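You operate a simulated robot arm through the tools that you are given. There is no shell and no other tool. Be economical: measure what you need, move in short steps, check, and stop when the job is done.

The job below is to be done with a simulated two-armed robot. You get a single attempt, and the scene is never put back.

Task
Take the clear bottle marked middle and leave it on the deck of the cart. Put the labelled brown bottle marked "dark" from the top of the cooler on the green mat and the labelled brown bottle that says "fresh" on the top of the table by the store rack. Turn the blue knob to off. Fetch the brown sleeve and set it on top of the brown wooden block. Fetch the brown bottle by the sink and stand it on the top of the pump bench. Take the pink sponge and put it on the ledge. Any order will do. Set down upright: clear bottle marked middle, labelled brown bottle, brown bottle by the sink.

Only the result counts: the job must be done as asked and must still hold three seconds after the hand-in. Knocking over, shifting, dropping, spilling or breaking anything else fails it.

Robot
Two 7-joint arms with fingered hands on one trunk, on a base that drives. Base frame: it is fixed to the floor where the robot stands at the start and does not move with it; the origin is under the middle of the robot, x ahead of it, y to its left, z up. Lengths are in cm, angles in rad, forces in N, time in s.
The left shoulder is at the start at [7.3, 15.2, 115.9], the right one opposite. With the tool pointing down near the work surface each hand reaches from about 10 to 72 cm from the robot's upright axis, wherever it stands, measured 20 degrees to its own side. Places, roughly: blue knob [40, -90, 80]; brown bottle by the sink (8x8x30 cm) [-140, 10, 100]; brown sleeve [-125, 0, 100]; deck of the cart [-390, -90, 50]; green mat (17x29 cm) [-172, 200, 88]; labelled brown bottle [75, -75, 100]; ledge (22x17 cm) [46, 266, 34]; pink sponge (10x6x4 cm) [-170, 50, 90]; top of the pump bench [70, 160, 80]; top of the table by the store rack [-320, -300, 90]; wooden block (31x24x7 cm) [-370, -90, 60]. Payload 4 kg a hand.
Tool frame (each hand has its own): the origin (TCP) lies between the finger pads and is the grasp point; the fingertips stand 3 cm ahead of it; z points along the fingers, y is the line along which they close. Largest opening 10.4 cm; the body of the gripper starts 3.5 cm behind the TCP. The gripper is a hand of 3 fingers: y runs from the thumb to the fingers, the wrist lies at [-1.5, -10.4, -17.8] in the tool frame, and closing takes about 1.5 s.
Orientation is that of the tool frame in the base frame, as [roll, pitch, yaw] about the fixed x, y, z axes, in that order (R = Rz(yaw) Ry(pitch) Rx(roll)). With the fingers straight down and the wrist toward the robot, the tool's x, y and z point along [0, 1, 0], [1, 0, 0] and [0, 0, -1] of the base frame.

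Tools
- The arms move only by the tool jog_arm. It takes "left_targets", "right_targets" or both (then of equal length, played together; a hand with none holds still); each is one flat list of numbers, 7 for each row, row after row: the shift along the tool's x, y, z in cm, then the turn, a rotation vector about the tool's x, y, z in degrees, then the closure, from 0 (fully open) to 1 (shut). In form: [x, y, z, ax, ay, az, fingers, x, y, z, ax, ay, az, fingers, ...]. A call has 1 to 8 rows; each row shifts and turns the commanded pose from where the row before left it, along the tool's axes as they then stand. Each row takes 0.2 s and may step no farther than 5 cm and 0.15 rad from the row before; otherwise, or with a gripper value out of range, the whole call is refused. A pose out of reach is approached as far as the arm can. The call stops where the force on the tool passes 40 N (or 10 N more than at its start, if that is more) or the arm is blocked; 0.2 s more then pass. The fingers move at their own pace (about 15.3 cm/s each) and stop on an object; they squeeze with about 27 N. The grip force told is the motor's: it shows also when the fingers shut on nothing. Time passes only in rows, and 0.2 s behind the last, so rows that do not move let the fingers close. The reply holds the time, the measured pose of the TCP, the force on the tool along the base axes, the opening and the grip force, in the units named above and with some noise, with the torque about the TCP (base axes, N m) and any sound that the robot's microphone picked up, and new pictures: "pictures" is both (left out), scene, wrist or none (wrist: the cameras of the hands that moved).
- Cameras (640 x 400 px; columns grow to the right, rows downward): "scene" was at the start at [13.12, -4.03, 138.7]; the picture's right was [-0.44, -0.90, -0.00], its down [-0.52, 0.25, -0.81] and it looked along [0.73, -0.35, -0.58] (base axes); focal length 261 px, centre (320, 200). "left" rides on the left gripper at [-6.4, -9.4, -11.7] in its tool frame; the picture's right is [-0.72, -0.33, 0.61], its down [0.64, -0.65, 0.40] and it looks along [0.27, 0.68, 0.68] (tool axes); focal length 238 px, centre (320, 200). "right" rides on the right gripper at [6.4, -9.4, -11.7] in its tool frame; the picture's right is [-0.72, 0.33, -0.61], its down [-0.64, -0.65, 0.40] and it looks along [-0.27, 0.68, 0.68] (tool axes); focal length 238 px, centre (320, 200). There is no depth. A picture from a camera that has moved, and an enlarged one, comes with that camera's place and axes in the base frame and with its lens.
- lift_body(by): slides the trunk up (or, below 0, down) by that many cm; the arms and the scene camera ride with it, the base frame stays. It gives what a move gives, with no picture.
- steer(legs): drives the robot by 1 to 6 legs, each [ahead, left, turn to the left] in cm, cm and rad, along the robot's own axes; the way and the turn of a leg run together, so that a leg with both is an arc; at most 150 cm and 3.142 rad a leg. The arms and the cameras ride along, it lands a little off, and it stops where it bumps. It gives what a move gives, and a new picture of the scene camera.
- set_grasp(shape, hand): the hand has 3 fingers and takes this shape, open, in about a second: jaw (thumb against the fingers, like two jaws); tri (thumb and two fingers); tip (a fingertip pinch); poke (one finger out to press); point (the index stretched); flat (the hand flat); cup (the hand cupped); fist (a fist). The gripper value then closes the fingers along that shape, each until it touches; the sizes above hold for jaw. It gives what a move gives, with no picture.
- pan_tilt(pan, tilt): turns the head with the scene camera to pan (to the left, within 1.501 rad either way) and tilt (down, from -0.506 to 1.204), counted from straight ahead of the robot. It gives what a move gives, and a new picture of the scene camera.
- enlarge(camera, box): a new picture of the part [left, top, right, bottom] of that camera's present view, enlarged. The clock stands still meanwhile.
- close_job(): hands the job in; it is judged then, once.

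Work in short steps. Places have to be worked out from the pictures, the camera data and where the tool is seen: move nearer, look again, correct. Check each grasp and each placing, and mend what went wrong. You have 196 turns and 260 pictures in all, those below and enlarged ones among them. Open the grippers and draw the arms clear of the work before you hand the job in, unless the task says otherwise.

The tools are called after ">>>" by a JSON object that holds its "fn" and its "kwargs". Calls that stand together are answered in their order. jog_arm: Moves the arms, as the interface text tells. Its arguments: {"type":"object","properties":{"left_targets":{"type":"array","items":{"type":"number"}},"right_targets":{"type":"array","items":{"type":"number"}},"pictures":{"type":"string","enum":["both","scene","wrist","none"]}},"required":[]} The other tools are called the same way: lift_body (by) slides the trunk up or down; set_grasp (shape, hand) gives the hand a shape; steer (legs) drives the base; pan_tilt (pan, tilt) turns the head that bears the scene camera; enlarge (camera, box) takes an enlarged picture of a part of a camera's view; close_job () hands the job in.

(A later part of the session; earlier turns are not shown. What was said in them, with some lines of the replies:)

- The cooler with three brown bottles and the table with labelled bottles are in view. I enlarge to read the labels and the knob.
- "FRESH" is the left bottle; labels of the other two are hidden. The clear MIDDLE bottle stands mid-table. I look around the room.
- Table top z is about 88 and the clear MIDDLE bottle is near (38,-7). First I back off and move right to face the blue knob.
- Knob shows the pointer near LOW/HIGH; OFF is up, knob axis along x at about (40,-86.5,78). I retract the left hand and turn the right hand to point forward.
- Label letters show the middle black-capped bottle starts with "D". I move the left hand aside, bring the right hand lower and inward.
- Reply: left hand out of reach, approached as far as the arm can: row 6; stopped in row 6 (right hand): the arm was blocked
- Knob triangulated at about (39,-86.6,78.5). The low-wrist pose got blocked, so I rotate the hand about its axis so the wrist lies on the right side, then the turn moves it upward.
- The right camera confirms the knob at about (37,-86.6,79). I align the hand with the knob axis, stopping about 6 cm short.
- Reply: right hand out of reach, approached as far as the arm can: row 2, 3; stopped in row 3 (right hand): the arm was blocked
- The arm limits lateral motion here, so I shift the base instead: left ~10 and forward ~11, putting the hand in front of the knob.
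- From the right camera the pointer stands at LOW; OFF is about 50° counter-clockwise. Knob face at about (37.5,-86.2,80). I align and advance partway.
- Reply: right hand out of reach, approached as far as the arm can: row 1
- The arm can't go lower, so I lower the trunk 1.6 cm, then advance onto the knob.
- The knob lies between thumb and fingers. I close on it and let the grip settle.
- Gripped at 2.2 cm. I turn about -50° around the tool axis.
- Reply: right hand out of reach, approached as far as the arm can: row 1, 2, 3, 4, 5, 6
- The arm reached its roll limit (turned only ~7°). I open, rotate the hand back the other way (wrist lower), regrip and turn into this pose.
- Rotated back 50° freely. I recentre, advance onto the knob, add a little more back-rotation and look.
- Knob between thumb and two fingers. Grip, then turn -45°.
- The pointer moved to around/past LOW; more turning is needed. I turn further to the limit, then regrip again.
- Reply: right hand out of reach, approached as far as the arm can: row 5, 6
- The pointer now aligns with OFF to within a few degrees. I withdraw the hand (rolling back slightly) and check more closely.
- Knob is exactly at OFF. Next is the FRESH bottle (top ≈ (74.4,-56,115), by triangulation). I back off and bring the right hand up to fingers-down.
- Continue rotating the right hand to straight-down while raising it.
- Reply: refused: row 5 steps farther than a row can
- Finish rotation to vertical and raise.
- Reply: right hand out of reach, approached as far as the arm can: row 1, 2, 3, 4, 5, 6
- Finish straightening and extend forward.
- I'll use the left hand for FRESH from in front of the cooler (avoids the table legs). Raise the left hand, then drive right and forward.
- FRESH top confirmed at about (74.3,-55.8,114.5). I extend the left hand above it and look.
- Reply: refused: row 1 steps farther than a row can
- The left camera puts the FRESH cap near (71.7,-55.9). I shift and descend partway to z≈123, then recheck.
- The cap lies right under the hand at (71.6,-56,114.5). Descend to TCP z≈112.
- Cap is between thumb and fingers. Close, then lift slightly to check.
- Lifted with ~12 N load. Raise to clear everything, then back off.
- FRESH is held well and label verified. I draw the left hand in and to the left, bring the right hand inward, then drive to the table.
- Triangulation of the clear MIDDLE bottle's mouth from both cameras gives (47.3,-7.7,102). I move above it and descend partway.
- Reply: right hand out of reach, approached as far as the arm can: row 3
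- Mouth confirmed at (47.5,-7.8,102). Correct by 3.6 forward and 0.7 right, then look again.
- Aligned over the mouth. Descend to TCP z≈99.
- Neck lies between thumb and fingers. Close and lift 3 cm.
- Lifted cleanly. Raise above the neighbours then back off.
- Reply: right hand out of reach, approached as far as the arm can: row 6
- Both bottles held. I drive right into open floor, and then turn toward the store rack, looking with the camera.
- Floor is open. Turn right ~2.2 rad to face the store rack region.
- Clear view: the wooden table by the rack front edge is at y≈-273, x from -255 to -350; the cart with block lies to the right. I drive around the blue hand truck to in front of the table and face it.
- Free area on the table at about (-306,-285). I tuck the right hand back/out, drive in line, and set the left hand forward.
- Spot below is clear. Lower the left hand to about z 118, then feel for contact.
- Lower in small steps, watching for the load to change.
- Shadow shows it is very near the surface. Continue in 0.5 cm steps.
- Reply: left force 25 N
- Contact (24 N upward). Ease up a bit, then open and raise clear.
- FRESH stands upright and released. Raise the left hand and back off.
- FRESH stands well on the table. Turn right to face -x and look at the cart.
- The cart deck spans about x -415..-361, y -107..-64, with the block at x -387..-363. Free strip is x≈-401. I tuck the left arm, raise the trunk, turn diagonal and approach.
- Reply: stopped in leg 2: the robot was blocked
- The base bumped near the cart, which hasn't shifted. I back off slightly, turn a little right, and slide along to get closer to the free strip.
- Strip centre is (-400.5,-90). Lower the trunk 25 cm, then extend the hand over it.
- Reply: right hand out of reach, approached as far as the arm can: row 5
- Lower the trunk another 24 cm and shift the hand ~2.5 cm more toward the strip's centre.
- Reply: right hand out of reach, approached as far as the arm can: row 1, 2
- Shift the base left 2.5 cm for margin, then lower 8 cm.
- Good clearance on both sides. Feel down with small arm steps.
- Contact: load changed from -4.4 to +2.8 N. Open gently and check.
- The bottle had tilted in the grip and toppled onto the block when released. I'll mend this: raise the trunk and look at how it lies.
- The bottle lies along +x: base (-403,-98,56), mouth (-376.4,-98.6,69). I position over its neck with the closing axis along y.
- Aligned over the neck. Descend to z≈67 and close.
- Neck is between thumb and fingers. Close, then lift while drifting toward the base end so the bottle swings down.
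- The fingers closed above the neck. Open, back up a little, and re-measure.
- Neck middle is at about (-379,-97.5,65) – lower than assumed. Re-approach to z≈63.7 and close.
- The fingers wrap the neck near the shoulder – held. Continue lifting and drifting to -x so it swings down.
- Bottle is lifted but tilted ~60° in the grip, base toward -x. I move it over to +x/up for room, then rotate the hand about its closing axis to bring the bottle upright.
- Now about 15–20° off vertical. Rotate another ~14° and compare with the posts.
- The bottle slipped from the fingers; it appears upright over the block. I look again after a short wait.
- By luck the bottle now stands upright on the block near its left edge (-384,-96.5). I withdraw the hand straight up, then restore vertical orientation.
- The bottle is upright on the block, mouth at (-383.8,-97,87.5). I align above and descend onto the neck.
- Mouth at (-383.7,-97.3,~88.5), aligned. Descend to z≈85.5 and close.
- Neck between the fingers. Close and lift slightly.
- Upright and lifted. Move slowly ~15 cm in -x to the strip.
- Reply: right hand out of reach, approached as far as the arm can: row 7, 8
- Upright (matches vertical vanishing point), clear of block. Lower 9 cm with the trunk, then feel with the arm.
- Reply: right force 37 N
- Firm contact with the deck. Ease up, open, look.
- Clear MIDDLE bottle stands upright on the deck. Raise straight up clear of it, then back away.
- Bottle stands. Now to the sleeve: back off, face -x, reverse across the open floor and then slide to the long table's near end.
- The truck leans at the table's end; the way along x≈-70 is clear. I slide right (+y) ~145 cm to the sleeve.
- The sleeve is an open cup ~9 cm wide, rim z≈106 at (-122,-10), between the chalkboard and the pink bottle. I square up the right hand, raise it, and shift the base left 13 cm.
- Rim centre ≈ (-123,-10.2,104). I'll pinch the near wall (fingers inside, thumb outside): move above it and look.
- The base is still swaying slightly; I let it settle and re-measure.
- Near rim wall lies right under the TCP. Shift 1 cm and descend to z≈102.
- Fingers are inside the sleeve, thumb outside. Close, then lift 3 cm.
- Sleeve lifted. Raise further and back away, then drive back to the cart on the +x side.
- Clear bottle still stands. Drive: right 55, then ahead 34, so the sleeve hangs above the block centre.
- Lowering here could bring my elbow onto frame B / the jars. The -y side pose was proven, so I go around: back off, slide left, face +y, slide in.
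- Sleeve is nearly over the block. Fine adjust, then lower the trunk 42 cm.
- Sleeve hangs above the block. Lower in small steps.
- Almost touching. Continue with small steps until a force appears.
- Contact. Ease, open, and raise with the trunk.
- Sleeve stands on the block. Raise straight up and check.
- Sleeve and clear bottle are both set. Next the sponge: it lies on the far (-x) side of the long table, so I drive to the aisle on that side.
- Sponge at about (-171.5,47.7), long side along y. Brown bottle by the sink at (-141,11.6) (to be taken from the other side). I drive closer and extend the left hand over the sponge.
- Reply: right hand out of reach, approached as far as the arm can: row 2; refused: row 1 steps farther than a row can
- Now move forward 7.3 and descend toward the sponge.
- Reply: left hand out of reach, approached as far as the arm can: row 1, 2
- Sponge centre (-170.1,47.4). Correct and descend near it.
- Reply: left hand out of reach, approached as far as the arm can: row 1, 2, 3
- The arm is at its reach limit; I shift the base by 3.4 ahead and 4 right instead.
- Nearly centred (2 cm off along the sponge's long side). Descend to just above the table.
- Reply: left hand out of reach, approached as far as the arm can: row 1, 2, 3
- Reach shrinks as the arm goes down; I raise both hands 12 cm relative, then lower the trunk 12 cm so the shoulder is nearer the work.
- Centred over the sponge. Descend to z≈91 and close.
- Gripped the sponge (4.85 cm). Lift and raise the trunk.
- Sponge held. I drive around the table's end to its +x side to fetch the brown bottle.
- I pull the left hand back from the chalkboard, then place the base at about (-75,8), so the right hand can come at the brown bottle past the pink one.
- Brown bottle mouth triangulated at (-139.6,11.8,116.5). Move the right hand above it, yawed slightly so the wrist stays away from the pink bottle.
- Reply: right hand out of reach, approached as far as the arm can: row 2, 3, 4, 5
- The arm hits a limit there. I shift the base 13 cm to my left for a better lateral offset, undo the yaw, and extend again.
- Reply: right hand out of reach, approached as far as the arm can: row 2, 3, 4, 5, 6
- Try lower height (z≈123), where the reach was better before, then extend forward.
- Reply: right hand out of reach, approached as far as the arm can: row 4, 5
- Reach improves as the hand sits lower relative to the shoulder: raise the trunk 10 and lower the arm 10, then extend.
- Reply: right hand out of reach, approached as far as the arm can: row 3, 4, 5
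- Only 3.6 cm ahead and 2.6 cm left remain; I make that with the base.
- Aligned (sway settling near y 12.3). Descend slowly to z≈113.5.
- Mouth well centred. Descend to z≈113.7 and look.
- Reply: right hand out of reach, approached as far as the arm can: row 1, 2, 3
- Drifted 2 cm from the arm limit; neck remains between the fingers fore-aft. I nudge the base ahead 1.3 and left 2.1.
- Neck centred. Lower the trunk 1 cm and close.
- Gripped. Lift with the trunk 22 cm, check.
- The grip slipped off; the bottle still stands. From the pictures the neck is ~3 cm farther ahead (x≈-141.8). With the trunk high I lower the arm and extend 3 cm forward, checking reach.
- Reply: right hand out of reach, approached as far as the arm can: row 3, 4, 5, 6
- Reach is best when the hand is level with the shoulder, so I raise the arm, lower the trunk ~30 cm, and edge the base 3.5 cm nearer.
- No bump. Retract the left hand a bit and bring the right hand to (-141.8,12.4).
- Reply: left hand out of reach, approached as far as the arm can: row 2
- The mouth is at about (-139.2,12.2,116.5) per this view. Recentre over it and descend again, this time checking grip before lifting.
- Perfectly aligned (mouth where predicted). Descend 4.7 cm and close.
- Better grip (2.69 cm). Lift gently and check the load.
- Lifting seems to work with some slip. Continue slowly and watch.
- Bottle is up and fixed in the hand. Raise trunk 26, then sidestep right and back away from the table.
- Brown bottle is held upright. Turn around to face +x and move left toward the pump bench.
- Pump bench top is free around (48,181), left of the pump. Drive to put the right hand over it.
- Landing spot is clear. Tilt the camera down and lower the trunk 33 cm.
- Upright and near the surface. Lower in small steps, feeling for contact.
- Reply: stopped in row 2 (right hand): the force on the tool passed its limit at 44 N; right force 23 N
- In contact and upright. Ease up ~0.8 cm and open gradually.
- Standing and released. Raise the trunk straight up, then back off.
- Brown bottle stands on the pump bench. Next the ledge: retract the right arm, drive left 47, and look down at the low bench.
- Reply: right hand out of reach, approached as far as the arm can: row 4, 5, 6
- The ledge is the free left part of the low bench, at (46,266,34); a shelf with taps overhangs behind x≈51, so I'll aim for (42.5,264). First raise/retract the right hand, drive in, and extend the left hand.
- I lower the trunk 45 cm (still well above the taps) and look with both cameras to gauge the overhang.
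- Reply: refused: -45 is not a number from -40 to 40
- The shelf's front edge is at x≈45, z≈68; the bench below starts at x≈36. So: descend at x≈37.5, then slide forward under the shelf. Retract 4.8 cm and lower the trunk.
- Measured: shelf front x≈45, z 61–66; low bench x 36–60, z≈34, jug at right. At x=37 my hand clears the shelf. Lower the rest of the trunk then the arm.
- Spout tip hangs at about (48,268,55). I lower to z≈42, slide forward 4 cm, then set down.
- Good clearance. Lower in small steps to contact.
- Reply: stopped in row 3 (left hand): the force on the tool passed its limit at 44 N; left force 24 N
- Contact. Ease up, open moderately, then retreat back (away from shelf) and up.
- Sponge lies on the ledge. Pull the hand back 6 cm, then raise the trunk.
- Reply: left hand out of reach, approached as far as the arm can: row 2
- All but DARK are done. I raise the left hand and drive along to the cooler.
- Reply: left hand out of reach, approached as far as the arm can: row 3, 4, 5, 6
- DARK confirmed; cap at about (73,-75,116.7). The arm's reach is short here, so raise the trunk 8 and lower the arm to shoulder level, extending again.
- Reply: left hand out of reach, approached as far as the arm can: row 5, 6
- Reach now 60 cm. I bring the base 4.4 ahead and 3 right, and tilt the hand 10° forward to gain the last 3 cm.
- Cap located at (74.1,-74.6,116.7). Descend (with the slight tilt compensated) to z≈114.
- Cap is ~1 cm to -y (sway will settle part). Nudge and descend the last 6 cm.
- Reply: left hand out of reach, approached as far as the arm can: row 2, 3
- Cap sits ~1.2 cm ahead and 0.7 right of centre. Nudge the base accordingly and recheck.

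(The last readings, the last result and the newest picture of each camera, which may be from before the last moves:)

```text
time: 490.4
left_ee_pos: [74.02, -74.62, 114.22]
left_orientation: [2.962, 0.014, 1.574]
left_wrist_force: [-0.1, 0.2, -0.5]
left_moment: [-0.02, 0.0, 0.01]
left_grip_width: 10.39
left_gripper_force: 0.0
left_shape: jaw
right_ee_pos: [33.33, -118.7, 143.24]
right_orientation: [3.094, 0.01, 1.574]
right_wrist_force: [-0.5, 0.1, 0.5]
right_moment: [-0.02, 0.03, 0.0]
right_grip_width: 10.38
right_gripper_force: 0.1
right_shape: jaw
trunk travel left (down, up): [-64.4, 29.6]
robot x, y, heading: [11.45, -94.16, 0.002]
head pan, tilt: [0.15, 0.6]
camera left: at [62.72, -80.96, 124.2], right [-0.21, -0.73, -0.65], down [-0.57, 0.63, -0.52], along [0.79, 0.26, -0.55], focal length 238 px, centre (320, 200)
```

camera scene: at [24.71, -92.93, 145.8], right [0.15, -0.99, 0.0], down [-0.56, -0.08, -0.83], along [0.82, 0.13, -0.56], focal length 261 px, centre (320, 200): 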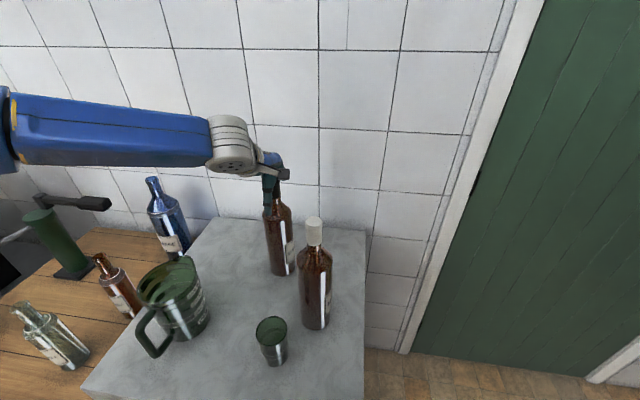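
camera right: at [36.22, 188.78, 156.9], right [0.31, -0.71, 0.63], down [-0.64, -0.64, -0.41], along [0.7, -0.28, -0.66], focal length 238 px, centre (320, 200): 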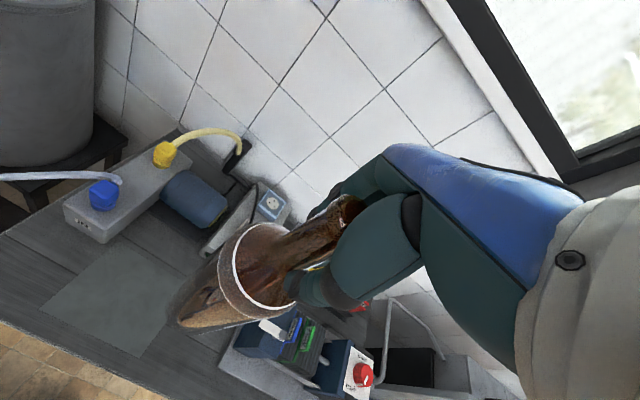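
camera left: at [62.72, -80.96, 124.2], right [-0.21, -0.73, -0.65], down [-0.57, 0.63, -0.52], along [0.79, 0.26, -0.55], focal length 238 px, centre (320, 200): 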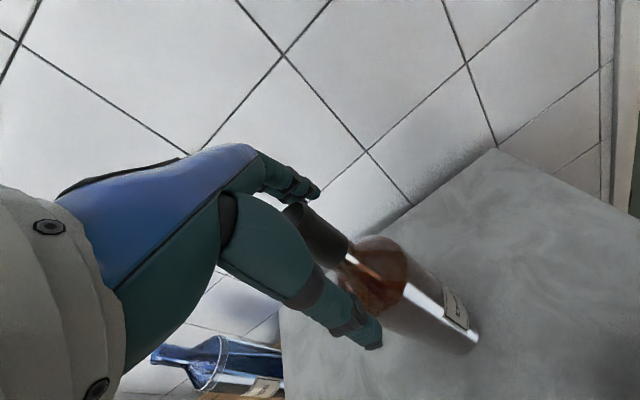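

Centred now. Close and lift slightly.

>>> {"fn": "jog_arm", "kwargs": {"left_targets": [0, 0, 0, 0, 0, 0, 1, 0, 0, 0, 0, 0, 0, 1, 0, 0, 0, 0, 0, 0, 1, 0, 0, 0, 0, 0, 0, 1, 0, 0, 0, 0, 0, 0, 1, 0, 0, 0, 0, 0, 0, 1, 0, 0, 0, 0, 0, 0, 1], "pictures": "none"}}

>>> {"fn": "lift_body", "kwargs": {"by": 3}}

>>> {"fn": "jog_arm", "kwargs": {"left_targets": [0, 0, 0, 0, 0, 0, 1], "pictures": "both"}}

```text
time: 492.0
left_ee_pos: [73.96, -74.8, 114.27]
left_orientation: [2.961, 0.013, 1.575]
left_wrist_force: [-0.1, -0.5, 0.9]
left_moment: [-0.05, 0.07, -0.06]
left_grip_width: 2.27
left_gripper_force: 27.1
left_shape: jaw
right_ee_pos: [33.3, -118.65, 143.19]
right_orientation: [3.092, 0.008, 1.575]
right_wrist_force: [0.0, -0.1, 0.2]
right_moment: [0.0, -0.01, 0.03]
right_grip_width: 10.38
right_gripper_force: 0.0
right_shape: jaw
trunk travel left (down, up): [-64.4, 29.6]
robot x, y, heading: [11.31, -94.51, -0.0]
head pan, tilt: [0.15, 0.6]
```

```text
time: 492.8
left_ee_pos: [73.94, -74.6, 117.18]
left_orientation: [2.964, 0.012, 1.572]
left_wrist_force: [-0.8, 0.3, -12.3]
left_moment: [-0.03, 0.22, -0.01]
left_grip_width: 2.23
left_gripper_force: 27.6
left_shape: jaw
right_ee_pos: [33.12, -118.63, 146.12]
right_orientation: [3.093, 0.011, 1.573]
right_wrist_force: [-0.6, -1.1, 0.2]
right_moment: [-0.01, 0.03, -0.02]
right_grip_width: 10.37
right_gripper_force: 0.0
right_shape: jaw
trunk travel left (down, up): [-67.4, 26.6]
robot x, y, heading: [11.4, -94.34, 0.002]
head pan, tilt: [0.15, 0.6]
```

```text
time: 493.2
left_ee_pos: [74.3, -74.65, 116.95]
left_orientation: [2.964, 0.015, 1.572]
left_wrist_force: [0.3, 0.0, -12.7]
left_moment: [-0.07, 0.17, 0.03]
left_grip_width: 2.23
left_gripper_force: 26.9
left_shape: jaw
right_ee_pos: [33.47, -118.57, 146.33]
right_orientation: [3.096, 0.011, 1.574]
right_wrist_force: [-0.5, -0.2, 0.6]
right_moment: [-0.01, 0.01, -0.01]
right_grip_width: 10.37
right_gripper_force: 0.0
right_shape: jaw
trunk travel left (down, up): [-67.4, 26.6]
robot x, y, heading: [11.61, -94.25, 0.0]
head pan, tilt: [0.15, 0.6]
camera scene: at [25.51, -92.71, 148.7], right [0.15, -0.99, 0.0], down [-0.56, -0.09, -0.82], along [0.81, 0.12, -0.57], focal length 261 px, centre (320, 200)
camera left: at [62.93, -80.95, 127.08], right [-0.21, -0.73, -0.65], down [-0.57, 0.63, -0.52], along [0.79, 0.26, -0.55], focal length 238 px, centre (320, 200)
```

scene: 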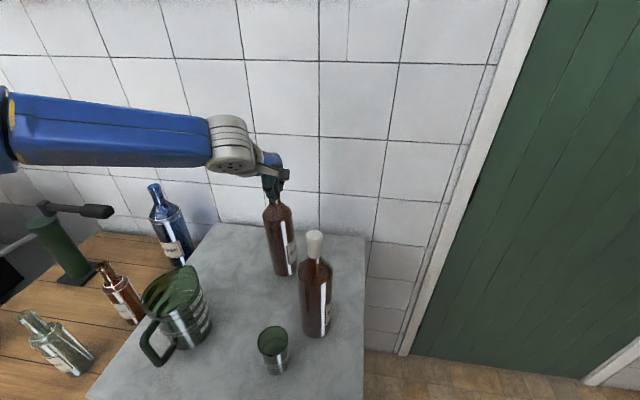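
left: 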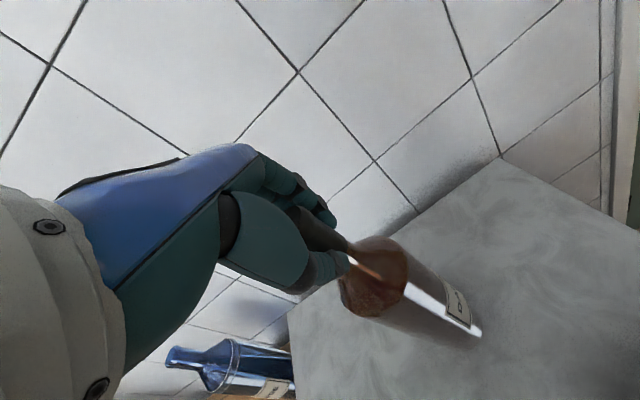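

DARK lifted (12 N). Raise and carry it around the long table to the aisle on the -x side.

>>> {"fn": "lift_body", "kwargs": {"by": 25}}

>>> {"fn": "steer", "kwargs": {"legs": [[-60, 0, 0], [0, -72, 0], [-110, 0, 0], [-107, 0, 0]]}}

>>> {"fn": "steer", "kwargs": {"legs": [[0, 115, 0], [0, 115, 0]]}}

>>> {"fn": "pan_tilt", "kwargs": {"pan": 0.7, "tilt": 0.5}}

```text
time: 495.8
left_ee_pos: [74.19, -74.68, 142.16]
left_orientation: [2.966, 0.012, 1.574]
left_wrist_force: [-0.8, 0.7, -12.2]
left_moment: [-0.07, 0.12, 0.01]
left_grip_width: 2.21
left_gripper_force: 27.2
left_shape: jaw
right_ee_pos: [33.47, -118.48, 171.24]
right_orientation: [3.094, 0.012, 1.573]
right_wrist_force: [-0.4, -0.6, -0.2]
right_moment: [-0.02, -0.03, 0.03]
right_grip_width: 10.41
right_gripper_force: 0.1
right_shape: jaw
trunk travel left (down, up): [-92.4, 1.6]
robot x, y, heading: [11.18, -94.13, 0.0]
head pan, tilt: [0.15, 0.6]
```

```text
time: 513.1
left_ee_pos: [-204.4, -149.39, 141.97]
left_orientation: [2.968, 0.015, 1.597]
left_wrist_force: [0.6, 0.3, -11.4]
left_moment: [-0.01, 0.14, -0.01]
left_grip_width: 2.19
left_gripper_force: 27.3
left_shape: jaw
right_ee_pos: [-244.03, -194.24, 171.12]
right_orientation: [3.097, 0.011, 1.595]
right_wrist_force: [-0.4, -0.5, -0.6]
right_moment: [-0.02, 0.02, -0.03]
right_grip_width: 10.38
right_gripper_force: 0.1
right_shape: jaw
trunk travel left (down, up): [-92.4, 1.6]
robot x, y, heading: [-266.95, -170.32, 0.028]
head pan, tilt: [0.15, 0.6]
camera scene: at [-252.57, -168.58, 173.68], right [0.18, -0.98, 0.0], down [-0.56, -0.1, -0.82], along [0.81, 0.14, -0.57], focal length 261 px, centre (320, 200)
```

scene: 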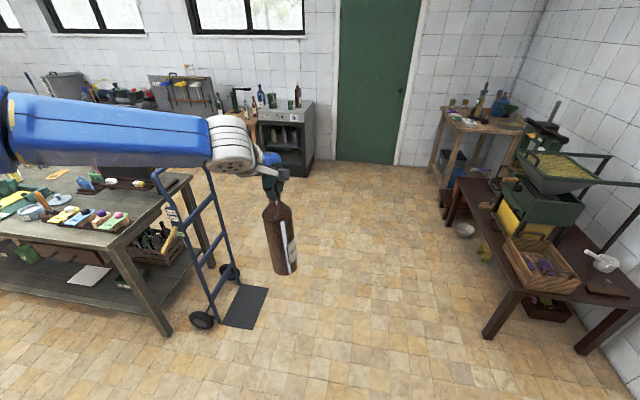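

```text
time: 524.4
left_ee_pos: [-207.74, 80.71, 142.23]
left_orientation: [2.964, 0.012, 1.588]
left_wrist_force: [-0.4, -0.1, -12.2]
left_moment: [-0.04, 0.16, 0.04]
left_grip_width: 2.15
left_gripper_force: 26.9
left_shape: jaw
right_ee_pos: [-247.62, 36.1, 171.24]
right_orientation: [3.093, 0.008, 1.592]
right_wrist_force: [-0.4, 0.0, 0.9]
right_moment: [0.01, -0.03, 0.01]
right_grip_width: 10.4
right_gripper_force: 0.1
right_shape: jaw
trunk travel left (down, up): [-92.4, 1.6]
robot x, y, heading: [-270.08, 60.17, 0.014]
head pan, tilt: [0.15, 0.6]
camera scene: at [-255.93, 61.66, 173.71], right [0.17, -0.99, 0.0], down [-0.56, -0.09, -0.82], along [0.81, 0.14, -0.57], focal length 261 px, centre (320, 200)
```

scene: 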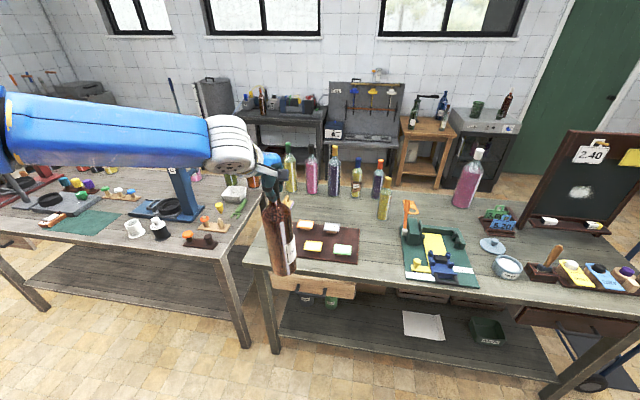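

```text
time: 525.4
left_ee_pos: [-207.85, 80.85, 142.2]
left_orientation: [2.962, 0.014, 1.589]
left_wrist_force: [0.7, -0.5, -13.2]
left_moment: [-0.02, 0.1, -0.03]
left_grip_width: 2.16
left_gripper_force: 27.3
left_shape: jaw
right_ee_pos: [-247.99, 36.29, 171.33]
right_orientation: [3.092, 0.011, 1.592]
right_wrist_force: [-0.3, 0.4, 0.2]
right_moment: [-0.03, 0.03, 0.0]
right_grip_width: 10.36
right_gripper_force: 0.0
right_shape: jaw
trunk travel left (down, up): [-92.4, 1.6]
robot x, y, heading: [-270.49, 60.28, 0.026]
head pan, tilt: [0.7, 0.499]
camera scene: at [-257.79, 66.41, 174.63], right [0.66, -0.75, 0.0], down [-0.36, -0.32, -0.88], along [0.66, 0.58, -0.48], focal length 261 px, centre (320, 200)
```

scene: 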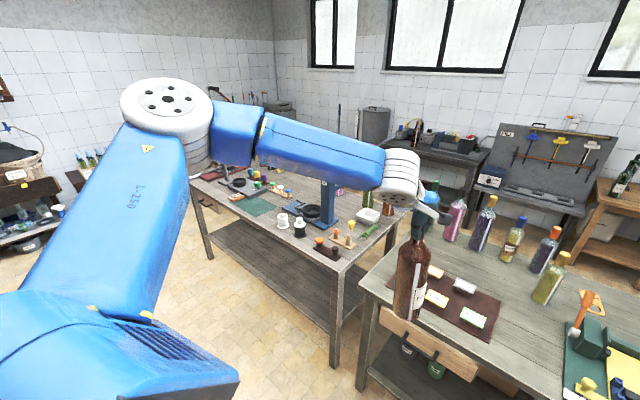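

Green mat seen at about (-174,199). Drive left 119 and ahead 36 to bring DARK over it.

>>> {"fn": "steer", "kwargs": {"legs": [[0, 119, -0.02], [35, 0, 0]]}}

>>> {"fn": "pan_tilt", "kwargs": {"pan": 0.2, "tilt": 0.75}}

```text
time: 533.4
left_ee_pos: [-174.34, 200.59, 142.6]
left_orientation: [2.96, 0.015, 1.585]
left_wrist_force: [0.3, 0.3, -11.6]
left_moment: [-0.03, 0.26, 0.02]
left_grip_width: 2.17
left_gripper_force: 26.8
left_shape: jaw
right_ee_pos: [-214.77, 156.42, 171.47]
right_orientation: [3.088, 0.009, 1.584]
right_wrist_force: [-0.1, 0.4, 0.8]
right_moment: [-0.01, -0.03, 0.0]
right_grip_width: 10.37
right_gripper_force: 0.0
right_shape: jaw
trunk travel left (down, up): [-92.4, 1.6]
robot x, y, heading: [-236.0, 180.11, 0.012]
head pan, tilt: [0.7, 0.499]
camera scene: at [-224.52, 186.56, 174.68], right [0.65, -0.76, 0.0], down [-0.36, -0.31, -0.88], along [0.66, 0.57, -0.48], focal length 261 px, centre (320, 200)
```

scene: 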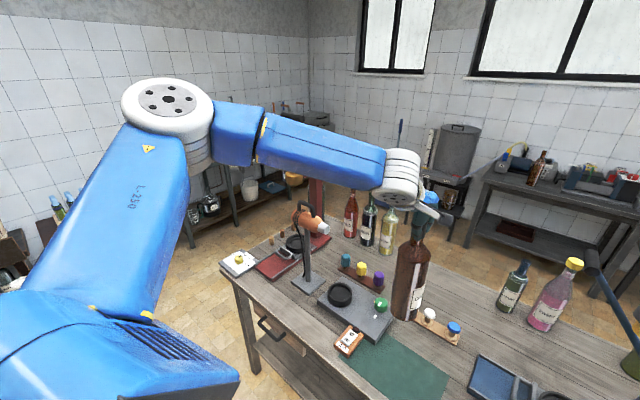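

```text
time: 534.3
left_ee_pos: [-173.96, 200.6, 142.5]
left_orientation: [2.963, 0.012, 1.585]
left_wrist_force: [-1.3, 0.3, -12.1]
left_moment: [-0.04, 0.13, -0.01]
left_grip_width: 2.17
left_gripper_force: 26.8
left_shape: jaw
right_ee_pos: [-214.34, 156.37, 171.5]
right_orientation: [3.09, 0.009, 1.584]
right_wrist_force: [-0.8, -0.3, 0.6]
right_moment: [-0.04, -0.02, -0.02]
right_grip_width: 10.4
right_gripper_force: 0.1
right_shape: jaw
trunk travel left (down, up): [-92.4, 1.6]
robot x, y, heading: [-236.49, 180.11, 0.018]
head pan, tilt: [0.201, 0.75]
camera scene: at [-222.75, 182.33, 172.45], right [0.21, -0.98, 0.0], down [-0.67, -0.15, -0.73], along [0.71, 0.16, -0.68], focal length 261 px, centre (320, 200)
```

scene: 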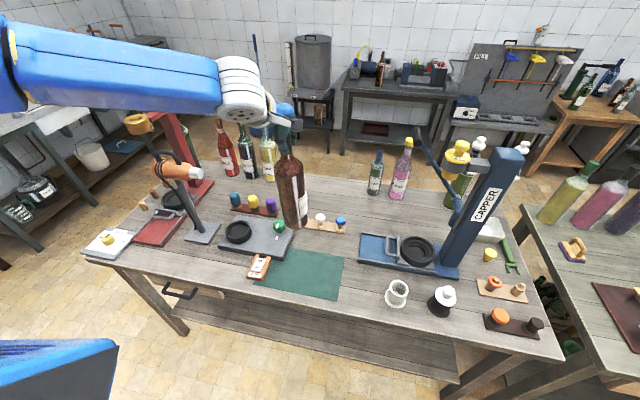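

DARK hangs vertically over the mat (centre (-174,199.7)). Shift right 2.5 cm and lower 22 cm.

>>> {"fn": "steer", "kwargs": {"legs": [[0, -2.5, -0.015]]}}

>>> {"fn": "lift_body", "kwargs": {"by": -22}}

>>> {"fn": "jog_arm", "kwargs": {"left_targets": [0, 0, 0, 0, 0, 0, 1], "pictures": "scene"}}

```text
time: 535.1
left_ee_pos: [-173.67, 196.02, 142.54]
left_orientation: [2.962, 0.006, 1.566]
left_wrist_force: [-0.6, -3.1, -11.2]
left_moment: [-0.16, 0.14, -0.04]
left_grip_width: 2.14
left_gripper_force: 27.0
left_shape: jaw
right_ee_pos: [-214.65, 152.27, 171.17]
right_orientation: [3.092, 0.003, 1.568]
right_wrist_force: [0.4, 0.0, 0.6]
right_moment: [-0.02, -0.01, 0.03]
right_grip_width: 10.37
right_gripper_force: 0.0
right_shape: jaw
trunk travel left (down, up): [-92.4, 1.6]
robot x, y, heading: [-236.17, 177.73, -0.004]
head pan, tilt: [0.201, 0.75]
camera scene: at [-222.61, 177.6, 172.45], right [0.2, -0.98, -0.01], down [-0.67, -0.13, -0.73], along [0.72, 0.15, -0.68], focal length 261 px, centre (320, 200)
```

scene: 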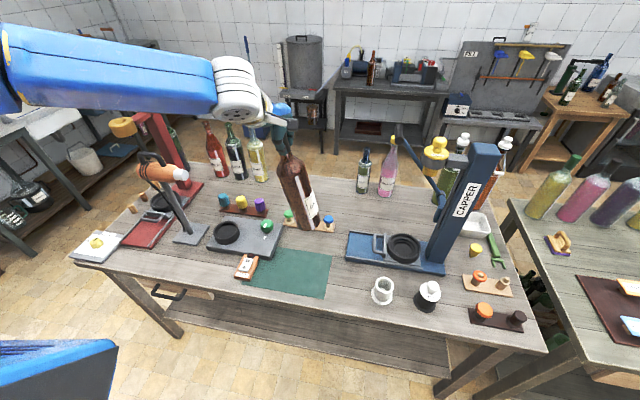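

```text
time: 537.4
left_ee_pos: [-173.75, 198.5, 120.12]
left_orientation: [2.961, 0.025, 1.568]
left_wrist_force: [0.0, 1.3, -12.7]
left_moment: [0.03, 0.14, -0.03]
left_grip_width: 2.14
left_gripper_force: 27.4
left_shape: jaw
right_ee_pos: [-214.71, 155.11, 149.5]
right_orientation: [3.092, 0.022, 1.57]
right_wrist_force: [-0.1, -0.4, -0.1]
right_moment: [0.01, -0.01, 0.0]
right_grip_width: 10.38
right_gripper_force: 0.1
right_shape: jaw
trunk travel left (down, up): [-70.4, 23.6]
robot x, y, heading: [-236.09, 177.63, -0.003]
head pan, tilt: [0.201, 0.75]
```

```text
time: 537.8
left_ee_pos: [-173.77, 196.69, 120.44]
left_orientation: [2.959, 0.012, 1.565]
left_wrist_force: [-0.6, -2.5, -11.6]
left_moment: [-0.07, 0.15, 0.0]
left_grip_width: 2.14
left_gripper_force: 27.1
left_shape: jaw
right_ee_pos: [-214.9, 153.11, 149.2]
right_orientation: [3.09, 0.007, 1.568]
right_wrist_force: [-0.2, -0.3, -1.2]
right_moment: [0.03, 0.01, 0.01]
right_grip_width: 10.37
right_gripper_force: 0.0
right_shape: jaw
trunk travel left (down, up): [-70.4, 23.6]
robot x, y, heading: [-236.21, 177.42, -0.002]
head pan, tilt: [0.201, 0.75]
camera scene: at [-222.58, 178.48, 150.44], right [0.2, -0.98, -0.01], down [-0.67, -0.13, -0.73], along [0.71, 0.15, -0.68], focal length 261 px, centre (320, 200)
```

scene: 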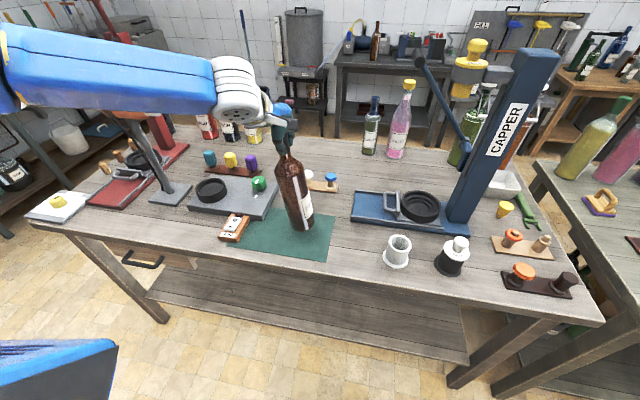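

Over the mat, upright. Let sway settle and lower in small steps.

>>> {"fn": "jog_arm", "kwargs": {"left_targets": [0, 0, 0, 0, 0, 0, 1, 0, 0, 0, 0, 0, 0, 1, 0, 0, 0, 0, 0, 0, 1, 0, 0, 0, 0, 0, 0, 1, 0, -0.1, 0.6, 0, 0, 0, 1, 0, -0.1, 0.6, 0, 0, 0, 1, 0, -0.1, 0.6, 0, 0, 0, 1], "pictures": "none"}}

>>> {"fn": "jog_arm", "kwargs": {"left_targets": [0, -0.1, 0.5, 0, 0, 0, 1, 0, -0.1, 0.5, 0, 0, 0, 1, 0, -0.1, 0.4, 0, 0, 0, 1], "pictures": "none"}}

```text
time: 539.4
left_ee_pos: [-173.62, 197.44, 118.55]
left_orientation: [2.962, 0.021, 1.565]
left_wrist_force: [-0.3, -1.3, -11.6]
left_moment: [-0.03, 0.12, 0.01]
left_grip_width: 2.17
left_gripper_force: 27.5
left_shape: jaw
right_ee_pos: [-214.73, 154.06, 149.4]
right_orientation: [3.092, 0.015, 1.57]
right_wrist_force: [-0.6, 0.1, -0.3]
right_moment: [-0.01, 0.01, 0.06]
right_grip_width: 10.4
right_gripper_force: 0.0
right_shape: jaw
trunk travel left (down, up): [-70.4, 23.6]
robot x, y, heading: [-236.38, 177.44, -0.0]
head pan, tilt: [0.201, 0.75]
```

```text
time: 540.2
left_ee_pos: [-173.74, 197.61, 117.01]
left_orientation: [2.962, 0.019, 1.568]
left_wrist_force: [-0.6, 0.3, -12.3]
left_moment: [-0.02, 0.21, -0.03]
left_grip_width: 2.15
left_gripper_force: 27.0
left_shape: jaw
right_ee_pos: [-214.79, 154.19, 149.38]
right_orientation: [3.089, 0.016, 1.569]
right_wrist_force: [-0.4, -1.0, -0.2]
right_moment: [-0.02, 0.02, -0.02]
right_grip_width: 10.38
right_gripper_force: 0.1
right_shape: jaw
trunk travel left (down, up): [-70.4, 23.6]
robot x, y, heading: [-236.1, 177.99, 0.001]
head pan, tilt: [0.201, 0.75]
```

>>> {"fn": "jog_arm", "kwargs": {"left_targets": [0, -0.1, 0.5, 0, 0, 0, 1, 0, -0.1, 0.5, 0, 0, 0, 1], "pictures": "none"}}

>>> {"fn": "jog_arm", "kwargs": {"left_targets": [0, -0.1, 0.5, 0, 0, 0, 1], "pictures": "scene"}}

```text
time: 540.8
left_ee_pos: [-174.24, 197.49, 116.5]
left_orientation: [2.954, 0.02, 1.564]
left_wrist_force: [1.4, -1.3, -0.4]
left_moment: [0.0, -0.02, -0.06]
left_grip_width: 2.14
left_gripper_force: 26.7
left_shape: jaw
right_ee_pos: [-215.15, 153.79, 149.45]
right_orientation: [3.088, 0.014, 1.569]
right_wrist_force: [0.5, -0.7, 0.2]
right_moment: [0.0, 0.0, -0.03]
right_grip_width: 10.37
right_gripper_force: 0.2
right_shape: jaw
trunk travel left (down, up): [-70.4, 23.6]
robot x, y, heading: [-236.24, 177.59, -0.008]
head pan, tilt: [0.201, 0.75]
```

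```text
time: 541.2
left_ee_pos: [-174.39, 197.47, 116.38]
left_orientation: [2.949, 0.018, 1.563]
left_wrist_force: [2.7, -1.5, 16.7]
left_moment: [0.0, -0.26, -0.07]
left_grip_width: 2.31
left_gripper_force: 27.0
left_shape: jaw
left hand out of reach, approached as far as the arm can: row 1
right_ee_pos: [-215.26, 153.7, 149.63]
right_orientation: [3.089, 0.012, 1.57]
right_wrist_force: [-0.6, 0.0, 1.0]
right_moment: [-0.01, 0.0, 0.0]
right_grip_width: 10.38
right_gripper_force: 0.1
right_shape: jaw
trunk travel left (down, up): [-70.4, 23.6]
robot x, y, heading: [-236.15, 177.79, -0.001]
head pan, tilt: [0.201, 0.75]
camera scene: at [-223.16, 179.13, 150.54], right [0.2, -0.98, 0.0], down [-0.67, -0.13, -0.73], along [0.72, 0.15, -0.68], focal length 261 px, centre (320, 200)
```

scene: 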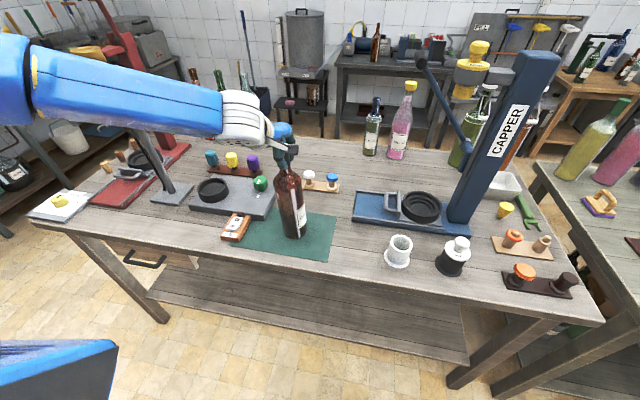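

Standing on the mat with firm contact. Ease up and open gradually.

>>> {"fn": "jog_arm", "kwargs": {"left_targets": [0, 0, -0.4, 0, 0, 0, 1, 0, 0, 0, 0, 0, 0, 0.8, 0, 0, 0, 0, 0, 0, 0.6, 0, 0, 0, 0, 0, 0, 0.3, 0, 0, 0, 0, 0, 0, 0, 0, 0, 0, 0, 0, 0, 0], "pictures": "none"}}

>>> {"fn": "enlarge", "kwargs": {"camera": "scene", "box": [200, 100, 380, 270]}}

```text
time: 542.6
left_ee_pos: [-174.59, 197.62, 116.29]
left_orientation: [2.96, 0.016, 1.567]
left_wrist_force: [-0.1, 0.0, 0.8]
left_moment: [0.01, 0.01, 0.05]
left_grip_width: 10.38
left_gripper_force: 0.1
left_shape: jaw
right_ee_pos: [-214.99, 154.1, 149.4]
right_orientation: [3.088, 0.015, 1.569]
right_wrist_force: [-0.6, -0.5, -0.5]
right_moment: [-0.05, 0.01, 0.0]
right_grip_width: 10.39
right_gripper_force: 0.0
right_shape: jaw
trunk travel left (down, up): [-70.4, 23.6]
robot x, y, heading: [-236.18, 177.35, 0.001]
head pan, tilt: [0.201, 0.75]
```

```text
2.35 times, centred on (290, 185) of scene
camera zoom: at [-222.92, 179.36, 150.47], right [0.2, -0.98, 0.0], down [-0.67, -0.13, -0.73], along [0.72, 0.14, -0.68], focal length 613 px, centre (391, 235)
```

zoom: 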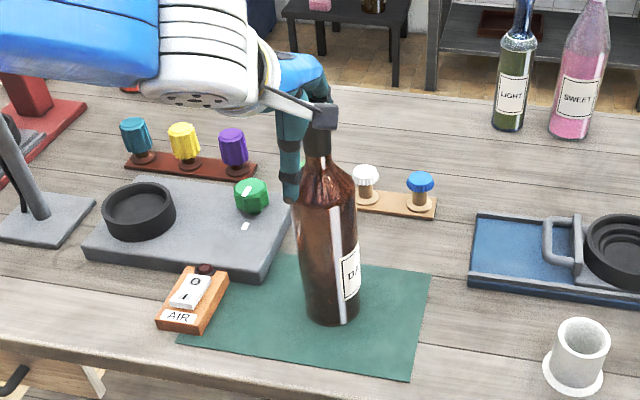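

DARK stands upright on the mat. Raise straight up and back away.

>>> {"fn": "lift_body", "kwargs": {"by": 20}}

>>> {"fn": "steer", "kwargs": {"legs": [[-35, 0, 0]]}}

```text
time: 544.8
left_ee_pos: [-174.39, 197.68, 136.31]
left_orientation: [2.96, 0.016, 1.566]
left_wrist_force: [-0.2, -0.8, 0.6]
left_moment: [-0.03, 0.0, 0.02]
left_grip_width: 10.41
left_gripper_force: 0.0
left_shape: jaw
right_ee_pos: [-214.98, 153.98, 169.46]
right_orientation: [3.089, 0.012, 1.569]
right_wrist_force: [-0.8, -0.7, -0.1]
right_moment: [0.02, -0.02, 0.02]
right_grip_width: 10.35
right_gripper_force: 0.1
right_shape: jaw
trunk travel left (down, up): [-90.4, 3.6]
robot x, y, heading: [-236.11, 177.61, -0.001]
head pan, tilt: [0.201, 0.75]
```

```text
time: 547.1
left_ee_pos: [-209.49, 197.88, 136.1]
left_orientation: [2.964, 0.017, 1.57]
left_wrist_force: [-1.2, -0.3, -0.4]
left_moment: [0.0, 0.01, -0.01]
left_grip_width: 10.42
left_gripper_force: 0.0
left_shape: jaw
right_ee_pos: [-249.98, 153.97, 169.35]
right_orientation: [3.093, 0.016, 1.572]
right_wrist_force: [0.3, 0.8, 0.0]
right_moment: [0.01, 0.0, -0.03]
right_grip_width: 10.38
right_gripper_force: 0.1
right_shape: jaw
trunk travel left (down, up): [-90.4, 3.6]
robot x, y, heading: [-271.57, 177.49, -0.002]
head pan, tilt: [0.201, 0.75]
camera scene: at [-257.76, 179.41, 170.41], right [0.2, -0.98, 0.0], down [-0.67, -0.14, -0.73], along [0.71, 0.15, -0.69], focal length 261 px, centre (320, 200)
```

scene: 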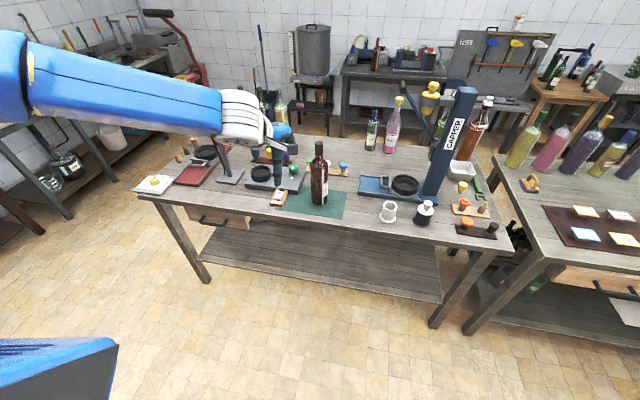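

DARK stands on the mat, the brown bottle stands on the pump bench, and both grippers are open and clear. I hand in the job.

>>> {"fn": "close_job", "kwargs": {}}

```text
The job is handed in.
```

I handed the job in with every item placed as asked. The judging result has not come back.

- **Clear bottle (middle):** upright on the cart deck. It toppled when I first released it there, came to rest against the wooden block, and then slipped from my grip onto it. I stood it up again on the deck, and neither the cart nor the block looked shifted.
- **Fresh bottle:** upright on the table by the store rack.
- **Dark bottle:** upright on the green mat.
- **Blue knob:** pointer on OFF.
- **Brown sleeve:** on top of the wooden block.
- **Brown bottle by the sink:** upright on the pump bench. My first lift slipped off its neck, but it stayed standing and the second lift held.
- **Pink sponge:** on the low bench in front of the tank. I took the free part of that bench, left of the jug, to be the ledge because it matches the given position and height.

I last looked at the fresh bottle and the cart items well before handing in, so I am relying on how they stood then.
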